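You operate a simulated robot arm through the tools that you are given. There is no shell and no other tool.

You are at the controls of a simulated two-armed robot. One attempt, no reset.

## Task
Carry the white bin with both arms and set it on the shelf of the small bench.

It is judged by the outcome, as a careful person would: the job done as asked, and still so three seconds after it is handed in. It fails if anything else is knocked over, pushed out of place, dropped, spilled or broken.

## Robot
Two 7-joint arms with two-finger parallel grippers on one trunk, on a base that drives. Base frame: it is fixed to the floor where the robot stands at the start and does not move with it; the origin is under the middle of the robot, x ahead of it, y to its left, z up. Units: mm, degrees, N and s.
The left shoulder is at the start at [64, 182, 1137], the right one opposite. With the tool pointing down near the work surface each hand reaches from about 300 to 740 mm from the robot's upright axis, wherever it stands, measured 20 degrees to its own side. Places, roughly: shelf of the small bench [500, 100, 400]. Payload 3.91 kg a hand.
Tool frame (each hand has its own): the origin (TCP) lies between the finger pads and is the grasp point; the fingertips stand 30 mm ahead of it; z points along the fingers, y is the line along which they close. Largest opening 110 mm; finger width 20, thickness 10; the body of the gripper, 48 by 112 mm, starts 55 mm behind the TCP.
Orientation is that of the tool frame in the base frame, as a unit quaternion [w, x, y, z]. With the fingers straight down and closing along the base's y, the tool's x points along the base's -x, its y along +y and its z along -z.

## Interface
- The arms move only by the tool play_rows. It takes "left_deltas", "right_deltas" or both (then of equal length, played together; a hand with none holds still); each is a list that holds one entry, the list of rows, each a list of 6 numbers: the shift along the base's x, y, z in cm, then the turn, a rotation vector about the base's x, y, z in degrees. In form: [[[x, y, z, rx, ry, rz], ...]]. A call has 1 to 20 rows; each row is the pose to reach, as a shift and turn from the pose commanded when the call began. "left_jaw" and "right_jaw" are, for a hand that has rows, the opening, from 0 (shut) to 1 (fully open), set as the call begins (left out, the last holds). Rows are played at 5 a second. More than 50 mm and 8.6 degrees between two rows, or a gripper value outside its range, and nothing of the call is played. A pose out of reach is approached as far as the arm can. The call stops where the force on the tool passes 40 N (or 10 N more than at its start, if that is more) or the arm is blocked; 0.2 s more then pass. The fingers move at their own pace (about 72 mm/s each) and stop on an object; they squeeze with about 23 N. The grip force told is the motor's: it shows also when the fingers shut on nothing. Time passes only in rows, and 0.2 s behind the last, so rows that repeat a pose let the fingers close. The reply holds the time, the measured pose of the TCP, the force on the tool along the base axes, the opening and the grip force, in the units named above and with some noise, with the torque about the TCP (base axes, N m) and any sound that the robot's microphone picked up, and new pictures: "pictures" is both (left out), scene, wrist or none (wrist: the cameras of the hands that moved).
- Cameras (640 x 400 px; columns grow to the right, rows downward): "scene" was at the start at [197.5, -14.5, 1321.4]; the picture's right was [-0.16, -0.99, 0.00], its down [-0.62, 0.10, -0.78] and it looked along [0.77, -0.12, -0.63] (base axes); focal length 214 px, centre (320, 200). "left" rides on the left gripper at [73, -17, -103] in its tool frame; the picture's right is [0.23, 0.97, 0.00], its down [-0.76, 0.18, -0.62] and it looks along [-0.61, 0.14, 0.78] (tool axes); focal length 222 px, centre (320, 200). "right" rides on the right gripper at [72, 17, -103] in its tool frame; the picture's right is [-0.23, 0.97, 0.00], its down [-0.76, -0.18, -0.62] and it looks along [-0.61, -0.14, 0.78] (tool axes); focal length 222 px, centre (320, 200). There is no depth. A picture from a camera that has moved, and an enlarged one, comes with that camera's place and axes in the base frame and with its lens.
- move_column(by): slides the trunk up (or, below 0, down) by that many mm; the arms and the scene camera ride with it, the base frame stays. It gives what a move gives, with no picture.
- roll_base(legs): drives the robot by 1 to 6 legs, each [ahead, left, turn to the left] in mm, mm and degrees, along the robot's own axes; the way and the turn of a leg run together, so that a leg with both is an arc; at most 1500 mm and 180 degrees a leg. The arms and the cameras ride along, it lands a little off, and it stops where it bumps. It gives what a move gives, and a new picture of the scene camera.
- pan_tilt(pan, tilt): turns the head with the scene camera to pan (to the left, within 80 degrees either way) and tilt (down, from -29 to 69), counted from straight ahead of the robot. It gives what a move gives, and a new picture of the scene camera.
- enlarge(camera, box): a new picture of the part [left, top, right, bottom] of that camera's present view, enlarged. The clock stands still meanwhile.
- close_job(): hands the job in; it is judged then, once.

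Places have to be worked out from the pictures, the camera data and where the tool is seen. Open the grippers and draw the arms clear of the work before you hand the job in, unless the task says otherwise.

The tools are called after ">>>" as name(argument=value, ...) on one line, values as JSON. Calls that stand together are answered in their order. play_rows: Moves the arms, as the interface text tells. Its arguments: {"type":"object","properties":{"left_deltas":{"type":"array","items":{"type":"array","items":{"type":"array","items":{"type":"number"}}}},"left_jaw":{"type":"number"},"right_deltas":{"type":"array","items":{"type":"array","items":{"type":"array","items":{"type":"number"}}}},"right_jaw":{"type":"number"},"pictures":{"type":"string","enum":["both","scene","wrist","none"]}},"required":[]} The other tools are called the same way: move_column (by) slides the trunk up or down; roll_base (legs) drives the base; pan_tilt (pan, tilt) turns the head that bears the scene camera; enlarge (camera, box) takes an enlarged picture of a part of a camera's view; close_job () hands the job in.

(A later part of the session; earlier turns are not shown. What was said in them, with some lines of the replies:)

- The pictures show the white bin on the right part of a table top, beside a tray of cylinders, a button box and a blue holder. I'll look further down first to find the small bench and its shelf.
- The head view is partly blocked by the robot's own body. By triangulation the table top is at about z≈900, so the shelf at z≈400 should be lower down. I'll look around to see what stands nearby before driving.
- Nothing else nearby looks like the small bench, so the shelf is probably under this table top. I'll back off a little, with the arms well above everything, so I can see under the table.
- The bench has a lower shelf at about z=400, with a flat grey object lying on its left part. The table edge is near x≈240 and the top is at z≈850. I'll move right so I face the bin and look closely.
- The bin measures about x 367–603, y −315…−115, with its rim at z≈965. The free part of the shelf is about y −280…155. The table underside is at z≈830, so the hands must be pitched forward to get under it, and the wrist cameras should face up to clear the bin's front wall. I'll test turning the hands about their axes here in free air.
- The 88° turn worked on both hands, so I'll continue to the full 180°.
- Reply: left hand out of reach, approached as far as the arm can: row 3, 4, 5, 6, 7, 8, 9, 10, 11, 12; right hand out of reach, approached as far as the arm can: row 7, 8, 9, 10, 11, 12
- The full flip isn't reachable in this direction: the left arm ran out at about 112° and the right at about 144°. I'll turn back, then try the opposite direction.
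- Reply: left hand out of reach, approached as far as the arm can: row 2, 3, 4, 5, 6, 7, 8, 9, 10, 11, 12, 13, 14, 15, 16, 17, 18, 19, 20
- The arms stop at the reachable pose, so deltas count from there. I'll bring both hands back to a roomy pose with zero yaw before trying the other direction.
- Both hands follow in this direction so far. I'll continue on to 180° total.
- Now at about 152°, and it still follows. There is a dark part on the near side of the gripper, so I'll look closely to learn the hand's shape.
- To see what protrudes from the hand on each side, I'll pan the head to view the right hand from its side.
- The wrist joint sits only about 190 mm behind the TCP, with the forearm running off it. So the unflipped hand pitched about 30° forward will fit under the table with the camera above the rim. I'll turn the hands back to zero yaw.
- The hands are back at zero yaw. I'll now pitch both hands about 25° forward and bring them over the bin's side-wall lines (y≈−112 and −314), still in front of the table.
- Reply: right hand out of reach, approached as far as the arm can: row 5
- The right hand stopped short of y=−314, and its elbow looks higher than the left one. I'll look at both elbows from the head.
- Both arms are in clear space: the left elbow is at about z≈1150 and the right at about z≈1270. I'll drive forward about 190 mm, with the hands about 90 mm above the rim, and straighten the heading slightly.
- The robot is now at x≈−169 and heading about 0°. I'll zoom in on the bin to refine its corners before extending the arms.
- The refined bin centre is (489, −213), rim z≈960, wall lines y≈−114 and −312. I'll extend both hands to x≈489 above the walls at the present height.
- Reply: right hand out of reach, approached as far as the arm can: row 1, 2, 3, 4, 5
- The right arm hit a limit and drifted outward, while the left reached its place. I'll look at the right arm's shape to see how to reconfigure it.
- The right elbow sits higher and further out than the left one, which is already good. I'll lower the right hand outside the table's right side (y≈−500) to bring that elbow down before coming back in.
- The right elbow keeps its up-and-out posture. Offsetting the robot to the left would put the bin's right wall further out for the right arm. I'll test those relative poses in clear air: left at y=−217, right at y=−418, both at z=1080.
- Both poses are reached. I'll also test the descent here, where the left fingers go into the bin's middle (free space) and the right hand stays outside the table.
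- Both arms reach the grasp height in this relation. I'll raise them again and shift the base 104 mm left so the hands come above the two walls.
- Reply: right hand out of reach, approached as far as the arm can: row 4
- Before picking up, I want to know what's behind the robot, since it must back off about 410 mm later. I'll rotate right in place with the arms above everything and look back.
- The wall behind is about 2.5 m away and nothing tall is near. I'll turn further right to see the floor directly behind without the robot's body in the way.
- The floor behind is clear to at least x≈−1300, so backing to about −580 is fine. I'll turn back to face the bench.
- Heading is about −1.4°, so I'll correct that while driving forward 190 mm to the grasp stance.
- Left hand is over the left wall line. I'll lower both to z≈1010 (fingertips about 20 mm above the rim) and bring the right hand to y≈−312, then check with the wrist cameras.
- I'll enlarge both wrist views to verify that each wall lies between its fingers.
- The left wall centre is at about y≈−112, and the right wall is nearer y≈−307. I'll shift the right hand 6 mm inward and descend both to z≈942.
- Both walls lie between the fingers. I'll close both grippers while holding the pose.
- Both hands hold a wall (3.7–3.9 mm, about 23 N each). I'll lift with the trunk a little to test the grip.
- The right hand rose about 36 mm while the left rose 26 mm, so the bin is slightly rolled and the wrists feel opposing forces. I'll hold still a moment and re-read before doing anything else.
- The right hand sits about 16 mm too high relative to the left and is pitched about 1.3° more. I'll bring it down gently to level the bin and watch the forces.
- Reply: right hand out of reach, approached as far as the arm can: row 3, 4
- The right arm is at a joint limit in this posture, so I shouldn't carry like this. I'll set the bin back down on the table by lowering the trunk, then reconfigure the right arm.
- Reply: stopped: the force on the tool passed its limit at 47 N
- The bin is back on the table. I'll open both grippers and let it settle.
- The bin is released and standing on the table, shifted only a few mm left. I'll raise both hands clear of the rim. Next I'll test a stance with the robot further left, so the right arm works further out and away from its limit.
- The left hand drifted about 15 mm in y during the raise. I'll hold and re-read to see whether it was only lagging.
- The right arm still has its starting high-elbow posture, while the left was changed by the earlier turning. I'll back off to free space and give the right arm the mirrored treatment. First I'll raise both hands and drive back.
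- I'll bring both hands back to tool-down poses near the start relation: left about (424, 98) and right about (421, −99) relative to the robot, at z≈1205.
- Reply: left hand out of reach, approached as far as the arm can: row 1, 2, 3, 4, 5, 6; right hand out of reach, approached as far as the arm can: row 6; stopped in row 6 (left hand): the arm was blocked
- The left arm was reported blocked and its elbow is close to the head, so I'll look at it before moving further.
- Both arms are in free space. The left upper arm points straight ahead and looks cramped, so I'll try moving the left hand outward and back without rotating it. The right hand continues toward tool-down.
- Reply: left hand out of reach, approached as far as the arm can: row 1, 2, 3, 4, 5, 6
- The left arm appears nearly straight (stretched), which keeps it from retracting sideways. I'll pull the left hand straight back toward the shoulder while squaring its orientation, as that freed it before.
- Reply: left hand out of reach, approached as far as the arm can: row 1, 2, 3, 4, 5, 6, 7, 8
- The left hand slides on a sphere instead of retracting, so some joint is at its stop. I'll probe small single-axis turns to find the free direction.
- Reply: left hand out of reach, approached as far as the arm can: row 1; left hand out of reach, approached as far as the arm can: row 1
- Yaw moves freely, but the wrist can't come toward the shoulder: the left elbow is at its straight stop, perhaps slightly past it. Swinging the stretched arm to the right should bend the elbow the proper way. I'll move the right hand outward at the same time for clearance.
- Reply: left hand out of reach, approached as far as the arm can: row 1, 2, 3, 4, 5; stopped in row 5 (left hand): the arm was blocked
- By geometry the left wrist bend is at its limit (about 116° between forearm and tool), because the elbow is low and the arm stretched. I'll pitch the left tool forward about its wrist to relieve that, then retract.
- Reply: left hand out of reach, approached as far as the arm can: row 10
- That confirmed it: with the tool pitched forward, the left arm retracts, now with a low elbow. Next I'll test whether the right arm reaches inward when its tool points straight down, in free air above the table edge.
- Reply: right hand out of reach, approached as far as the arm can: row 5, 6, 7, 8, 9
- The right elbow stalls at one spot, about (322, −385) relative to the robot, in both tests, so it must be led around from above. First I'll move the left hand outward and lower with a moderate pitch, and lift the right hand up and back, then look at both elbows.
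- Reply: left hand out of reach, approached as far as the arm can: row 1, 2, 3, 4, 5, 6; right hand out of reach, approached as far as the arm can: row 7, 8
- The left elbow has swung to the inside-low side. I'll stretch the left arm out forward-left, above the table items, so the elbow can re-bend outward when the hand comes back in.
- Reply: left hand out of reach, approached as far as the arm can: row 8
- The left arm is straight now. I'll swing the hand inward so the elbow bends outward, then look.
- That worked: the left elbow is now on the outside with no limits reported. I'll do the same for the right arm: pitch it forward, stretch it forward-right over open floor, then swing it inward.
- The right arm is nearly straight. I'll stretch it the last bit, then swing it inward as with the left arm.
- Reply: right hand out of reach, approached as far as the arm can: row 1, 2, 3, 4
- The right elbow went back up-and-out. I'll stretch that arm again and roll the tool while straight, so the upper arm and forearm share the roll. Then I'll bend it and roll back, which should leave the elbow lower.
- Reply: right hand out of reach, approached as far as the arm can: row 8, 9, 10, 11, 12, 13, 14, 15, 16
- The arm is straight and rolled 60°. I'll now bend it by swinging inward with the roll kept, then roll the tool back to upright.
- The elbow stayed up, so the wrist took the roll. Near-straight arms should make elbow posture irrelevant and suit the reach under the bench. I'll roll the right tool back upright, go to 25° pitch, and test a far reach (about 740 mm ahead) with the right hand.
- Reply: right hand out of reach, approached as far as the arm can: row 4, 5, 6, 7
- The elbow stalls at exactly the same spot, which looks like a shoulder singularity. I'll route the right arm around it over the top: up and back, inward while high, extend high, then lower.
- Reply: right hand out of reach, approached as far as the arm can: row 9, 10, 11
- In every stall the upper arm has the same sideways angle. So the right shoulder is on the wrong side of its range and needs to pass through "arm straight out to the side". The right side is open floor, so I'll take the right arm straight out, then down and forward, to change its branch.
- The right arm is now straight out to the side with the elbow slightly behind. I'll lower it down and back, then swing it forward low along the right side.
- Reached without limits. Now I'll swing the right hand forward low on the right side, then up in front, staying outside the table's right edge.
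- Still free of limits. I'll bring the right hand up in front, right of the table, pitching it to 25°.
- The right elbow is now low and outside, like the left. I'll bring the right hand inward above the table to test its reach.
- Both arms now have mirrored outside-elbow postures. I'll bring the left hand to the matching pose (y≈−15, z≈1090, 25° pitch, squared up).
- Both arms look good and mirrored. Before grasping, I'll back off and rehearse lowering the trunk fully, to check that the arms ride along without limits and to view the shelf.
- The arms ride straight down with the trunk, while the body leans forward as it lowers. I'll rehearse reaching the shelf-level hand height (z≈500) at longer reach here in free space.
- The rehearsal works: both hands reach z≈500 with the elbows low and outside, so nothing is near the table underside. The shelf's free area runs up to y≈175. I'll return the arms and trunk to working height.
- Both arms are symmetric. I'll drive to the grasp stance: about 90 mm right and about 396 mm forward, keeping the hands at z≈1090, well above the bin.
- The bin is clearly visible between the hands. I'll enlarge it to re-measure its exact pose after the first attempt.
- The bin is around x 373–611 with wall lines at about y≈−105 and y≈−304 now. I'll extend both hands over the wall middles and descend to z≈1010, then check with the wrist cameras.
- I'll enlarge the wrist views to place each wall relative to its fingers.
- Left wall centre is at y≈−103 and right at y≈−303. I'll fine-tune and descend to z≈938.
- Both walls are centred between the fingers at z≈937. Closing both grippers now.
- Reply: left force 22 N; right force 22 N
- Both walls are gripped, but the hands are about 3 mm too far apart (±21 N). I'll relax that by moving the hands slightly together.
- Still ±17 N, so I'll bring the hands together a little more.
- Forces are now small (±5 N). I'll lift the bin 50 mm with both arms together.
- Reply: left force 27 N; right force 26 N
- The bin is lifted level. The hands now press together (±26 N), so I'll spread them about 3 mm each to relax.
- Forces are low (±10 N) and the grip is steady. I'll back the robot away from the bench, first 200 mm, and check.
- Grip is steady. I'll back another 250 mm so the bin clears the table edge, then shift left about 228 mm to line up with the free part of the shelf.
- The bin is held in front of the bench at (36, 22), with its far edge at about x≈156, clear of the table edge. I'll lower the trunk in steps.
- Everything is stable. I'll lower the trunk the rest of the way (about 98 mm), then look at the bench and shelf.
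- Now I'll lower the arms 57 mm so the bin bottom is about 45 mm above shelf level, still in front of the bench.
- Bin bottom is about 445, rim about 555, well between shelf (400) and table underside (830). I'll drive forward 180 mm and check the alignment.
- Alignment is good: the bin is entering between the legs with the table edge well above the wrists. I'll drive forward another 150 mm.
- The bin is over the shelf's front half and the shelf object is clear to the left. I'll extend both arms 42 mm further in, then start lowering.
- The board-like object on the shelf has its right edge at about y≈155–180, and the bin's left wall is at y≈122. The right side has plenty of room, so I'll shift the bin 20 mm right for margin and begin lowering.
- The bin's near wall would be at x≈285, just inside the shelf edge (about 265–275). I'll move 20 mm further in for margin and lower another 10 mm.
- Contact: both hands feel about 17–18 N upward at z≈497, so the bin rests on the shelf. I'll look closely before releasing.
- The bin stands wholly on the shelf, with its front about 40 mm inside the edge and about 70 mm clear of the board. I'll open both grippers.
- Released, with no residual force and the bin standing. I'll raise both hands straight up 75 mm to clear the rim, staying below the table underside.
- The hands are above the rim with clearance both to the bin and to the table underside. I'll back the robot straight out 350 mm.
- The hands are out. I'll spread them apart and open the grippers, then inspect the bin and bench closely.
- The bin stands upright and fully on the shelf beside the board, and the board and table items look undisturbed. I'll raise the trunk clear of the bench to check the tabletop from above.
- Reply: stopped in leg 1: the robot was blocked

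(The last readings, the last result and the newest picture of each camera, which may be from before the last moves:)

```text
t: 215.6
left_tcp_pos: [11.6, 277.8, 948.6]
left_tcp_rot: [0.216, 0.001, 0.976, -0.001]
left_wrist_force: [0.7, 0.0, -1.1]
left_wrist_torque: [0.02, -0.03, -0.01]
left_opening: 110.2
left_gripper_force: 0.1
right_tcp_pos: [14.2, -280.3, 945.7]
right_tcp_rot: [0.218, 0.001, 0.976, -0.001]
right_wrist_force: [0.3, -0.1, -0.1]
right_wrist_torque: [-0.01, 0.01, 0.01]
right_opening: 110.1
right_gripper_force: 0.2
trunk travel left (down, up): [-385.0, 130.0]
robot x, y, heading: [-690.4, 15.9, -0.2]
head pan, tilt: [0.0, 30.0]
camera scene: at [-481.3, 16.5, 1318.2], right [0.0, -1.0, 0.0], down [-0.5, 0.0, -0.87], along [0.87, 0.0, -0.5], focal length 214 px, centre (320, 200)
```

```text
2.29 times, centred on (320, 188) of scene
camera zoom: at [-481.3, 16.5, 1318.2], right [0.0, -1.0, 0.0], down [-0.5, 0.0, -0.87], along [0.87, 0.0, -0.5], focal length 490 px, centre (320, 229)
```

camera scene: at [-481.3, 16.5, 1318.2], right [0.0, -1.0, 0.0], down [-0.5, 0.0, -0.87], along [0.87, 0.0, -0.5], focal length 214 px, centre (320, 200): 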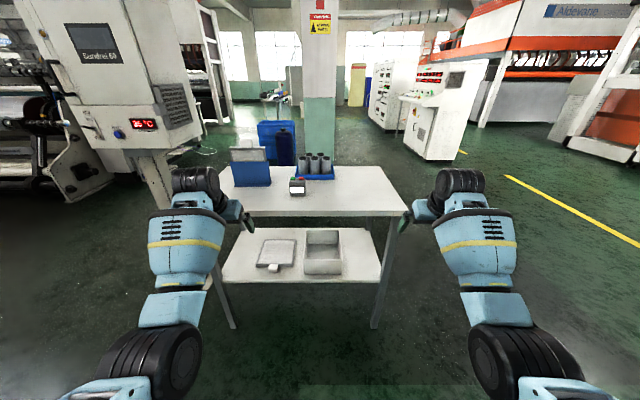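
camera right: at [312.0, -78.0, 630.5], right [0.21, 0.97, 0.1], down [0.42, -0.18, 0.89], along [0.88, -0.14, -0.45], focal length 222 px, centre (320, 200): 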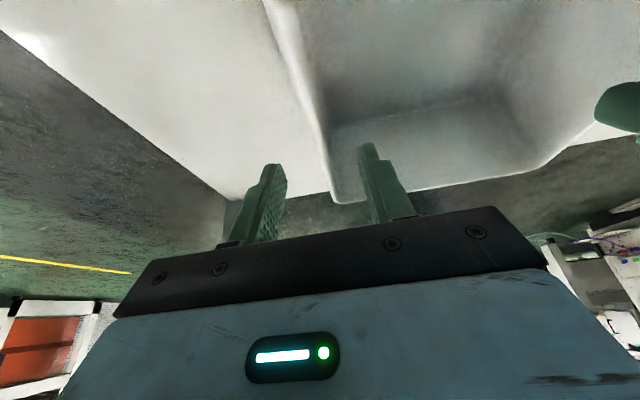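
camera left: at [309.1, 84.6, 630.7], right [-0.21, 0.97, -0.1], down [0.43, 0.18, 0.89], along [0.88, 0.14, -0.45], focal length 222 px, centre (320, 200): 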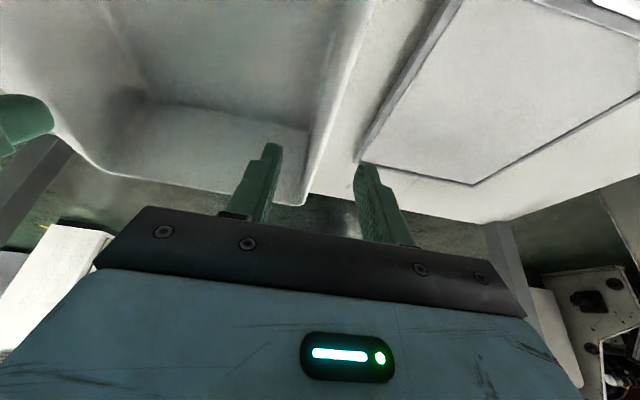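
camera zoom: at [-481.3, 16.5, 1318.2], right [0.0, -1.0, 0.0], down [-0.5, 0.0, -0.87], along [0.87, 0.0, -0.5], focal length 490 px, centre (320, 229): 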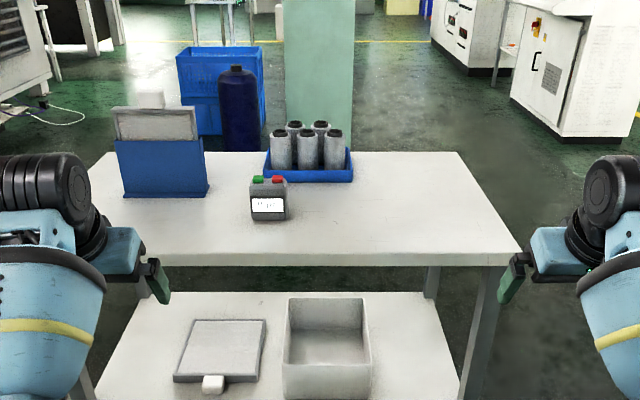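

Backing the last bit, the base reported it was blocked after about 7 mm. I'll move forward slightly to leave any contact and look to both sides and behind.

>>> roll_base(legs=[[60, 0, 0]])

>>> pan_tilt(pan=80, tilt=30)

>>> pan_tilt(pan=-80, tilt=30)

```text
t: 216.6
left_tcp_pos: [72.3, 277.0, 947.4]
left_tcp_rot: [0.215, 0.001, 0.977, 0.0]
left_wrist_force: [0.9, 0.7, 0.1]
left_wrist_torque: [-0.01, 0.01, -0.01]
left_opening: 109.6
left_gripper_force: 0.1
right_tcp_pos: [75.7, -279.8, 945.4]
right_tcp_rot: [0.217, 0.002, 0.976, -0.001]
right_wrist_force: [0.1, -0.5, -0.1]
right_wrist_torque: [-0.03, 0.01, 0.03]
right_opening: 110.2
right_gripper_force: 0.0
trunk travel left (down, up): [-385.0, 130.0]
robot x, y, heading: [-628.7, 17.5, -0.1]
head pan, tilt: [0.0, 30.0]
camera scene: at [-420.0, 16.5, 1318.0], right [0.0, -1.0, 0.0], down [-0.5, 0.0, -0.87], along [0.87, 0.0, -0.5], focal length 214 px, centre (320, 200)
```

scene: 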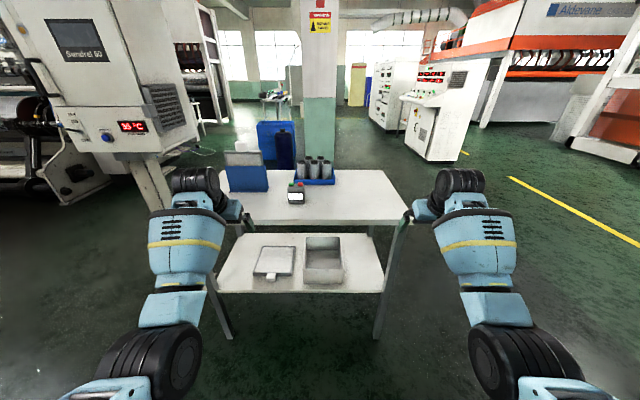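

```text
t: 218.1
left_tcp_pos: [72.1, 276.5, 949.0]
left_tcp_rot: [0.216, 0.001, 0.976, -0.001]
left_wrist_force: [-0.2, 0.3, -0.1]
left_wrist_torque: [0.02, 0.02, -0.01]
left_opening: 109.8
left_gripper_force: 0.0
right_tcp_pos: [75.2, -279.5, 945.8]
right_tcp_rot: [0.218, 0.001, 0.976, -0.001]
right_wrist_force: [-0.5, 0.3, 0.0]
right_wrist_torque: [-0.05, -0.01, -0.01]
right_opening: 110.0
right_gripper_force: 0.0
trunk travel left (down, up): [-385.0, 130.0]
robot x, y, heading: [-628.6, 20.6, 0.1]
head pan, tilt: [80.0, 30.0]
camera scene: at [-495.8, 105.6, 1318.2], right [0.98, -0.17, 0.0], down [-0.09, -0.49, -0.87], along [0.15, 0.85, -0.5], focal length 214 px, centre (320, 200)
```

scene: 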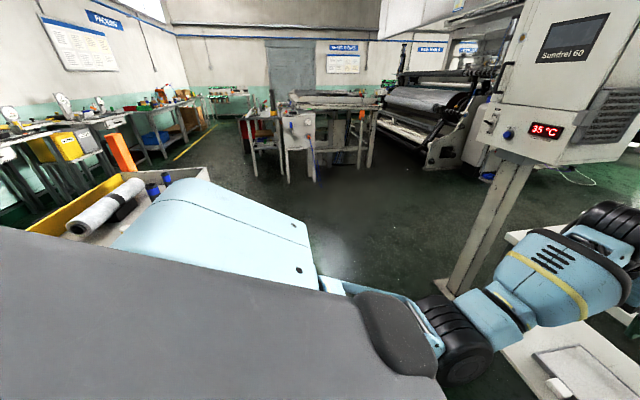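

```text
t: 220.6
left_tcp_pos: [71.4, 276.7, 948.8]
left_tcp_rot: [0.215, 0.0, 0.977, -0.001]
left_wrist_force: [0.6, -0.8, 0.6]
left_wrist_torque: [-0.02, -0.01, 0.02]
left_opening: 109.8
left_gripper_force: 0.0
right_tcp_pos: [75.4, -279.9, 946.2]
right_tcp_rot: [0.218, 0.002, 0.976, -0.001]
right_wrist_force: [-0.1, -0.7, -0.3]
right_wrist_torque: [0.0, 0.0, -0.02]
right_opening: 110.3
right_gripper_force: 0.0
trunk travel left (down, up): [-385.0, 130.0]
robot x, y, heading: [-630.2, 18.1, -0.2]
head pan, tilt: [-80.0, 30.0]
camera scene: at [-495.9, -72.5, 1318.2], right [-0.98, -0.17, 0.0], down [-0.09, 0.49, -0.87], along [0.15, -0.85, -0.5], focal length 214 px, centre (320, 200)
```

scene: 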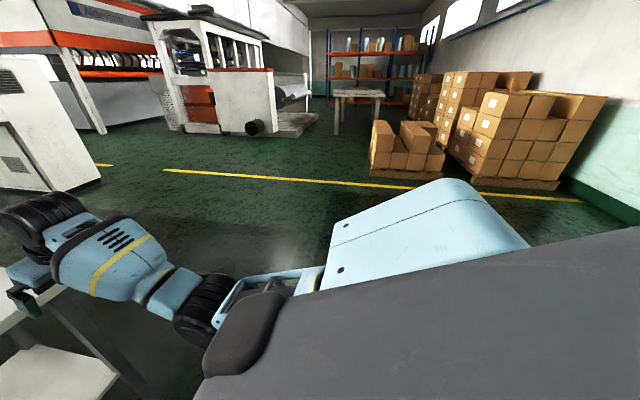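

The bin rests stably on the shelf. The board, tray with cylinders, button box and holder are all in place, and the cart and boxes around the robot look unchanged. The grippers are open and the arms are well clear of the bench, so I'll take one last close look at the shelf before handing in.

>>> pan_tilt(pan=0, tilt=40)

>>> enlarge(camera="scene", box=[180, 80, 460, 255])

```text
t: 222.1
left_tcp_pos: [72.0, 275.8, 948.8]
left_tcp_rot: [0.216, 0.001, 0.976, -0.002]
left_wrist_force: [-0.3, -0.7, 0.3]
left_wrist_torque: [0.03, -0.02, -0.03]
left_opening: 110.2
left_gripper_force: 0.0
right_tcp_pos: [74.2, -279.1, 945.8]
right_tcp_rot: [0.218, 0.0, 0.976, -0.001]
right_wrist_force: [0.3, -0.5, 1.1]
right_wrist_torque: [0.01, 0.02, 0.02]
right_opening: 109.9
right_gripper_force: 0.0
trunk travel left (down, up): [-385.0, 130.0]
robot x, y, heading: [-630.3, 15.5, 0.0]
head pan, tilt: [0.0, 40.0]
camera scene: at [-426.6, 16.4, 1302.8], right [0.0, -1.0, 0.0], down [-0.64, 0.0, -0.77], along [0.77, 0.0, -0.64], focal length 214 px, centre (320, 200)
```

scene: 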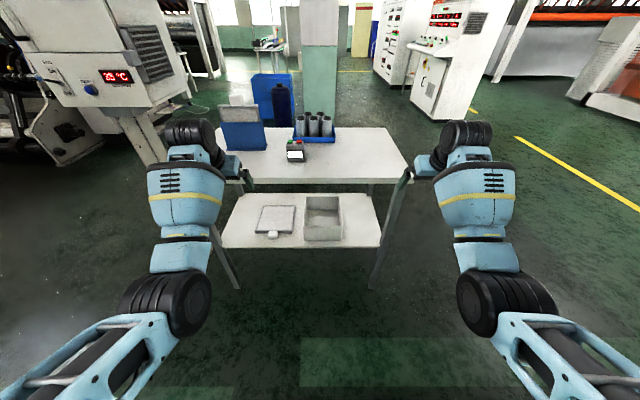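

```text
2.29 times, centred on (320, 168) of scene
camera zoom: at [-426.6, 16.4, 1302.8], right [0.0, -1.0, 0.0], down [-0.64, 0.0, -0.77], along [0.77, 0.0, -0.64], focal length 490 px, centre (320, 274)
```

zoom: 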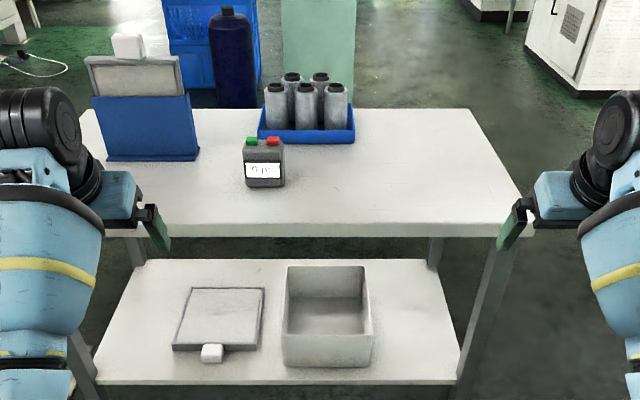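

The white bin stands flat and fully on the shelf beside the untouched board, and everything on the table top I can see is in place. The grippers are open and clear of the bench, so I'm handing the job in.

>>> close_job()

```text
The job is handed in.
```

The white bin was carried with both arms and now stands upright on the bench's lower shelf. It sits about 40 mm inside the front edge and about 70 mm clear of the board already lying there. The job is handed in, with both grippers open and the arms clear of the bench.

Three things happened that could matter to the judging:

- **First lift:** the right arm hit a joint limit, so I set the bin back down. That trunk-down move stopped on a 47 N contact and left the bin a few mm to the left. I reworked the arm posture and regrasped; the second lift and carry went without trouble.
- **Base blocked once:** after the bin was placed, the robot was stopped about 7 mm into its last backward move. I drove forward again straight away. I could not see what it touched; my guess is something low directly behind it, at about x −980 mm.
- **Not rechecked:** the small item on the table's left front corner was hidden behind the left hand in the last pictures. It was in place when I last saw it, after the second lift, and no later move went near the table top.

The tray with the five cylinders, the button box, the blue holder and the shelf board all looked unmoved in the last picture.
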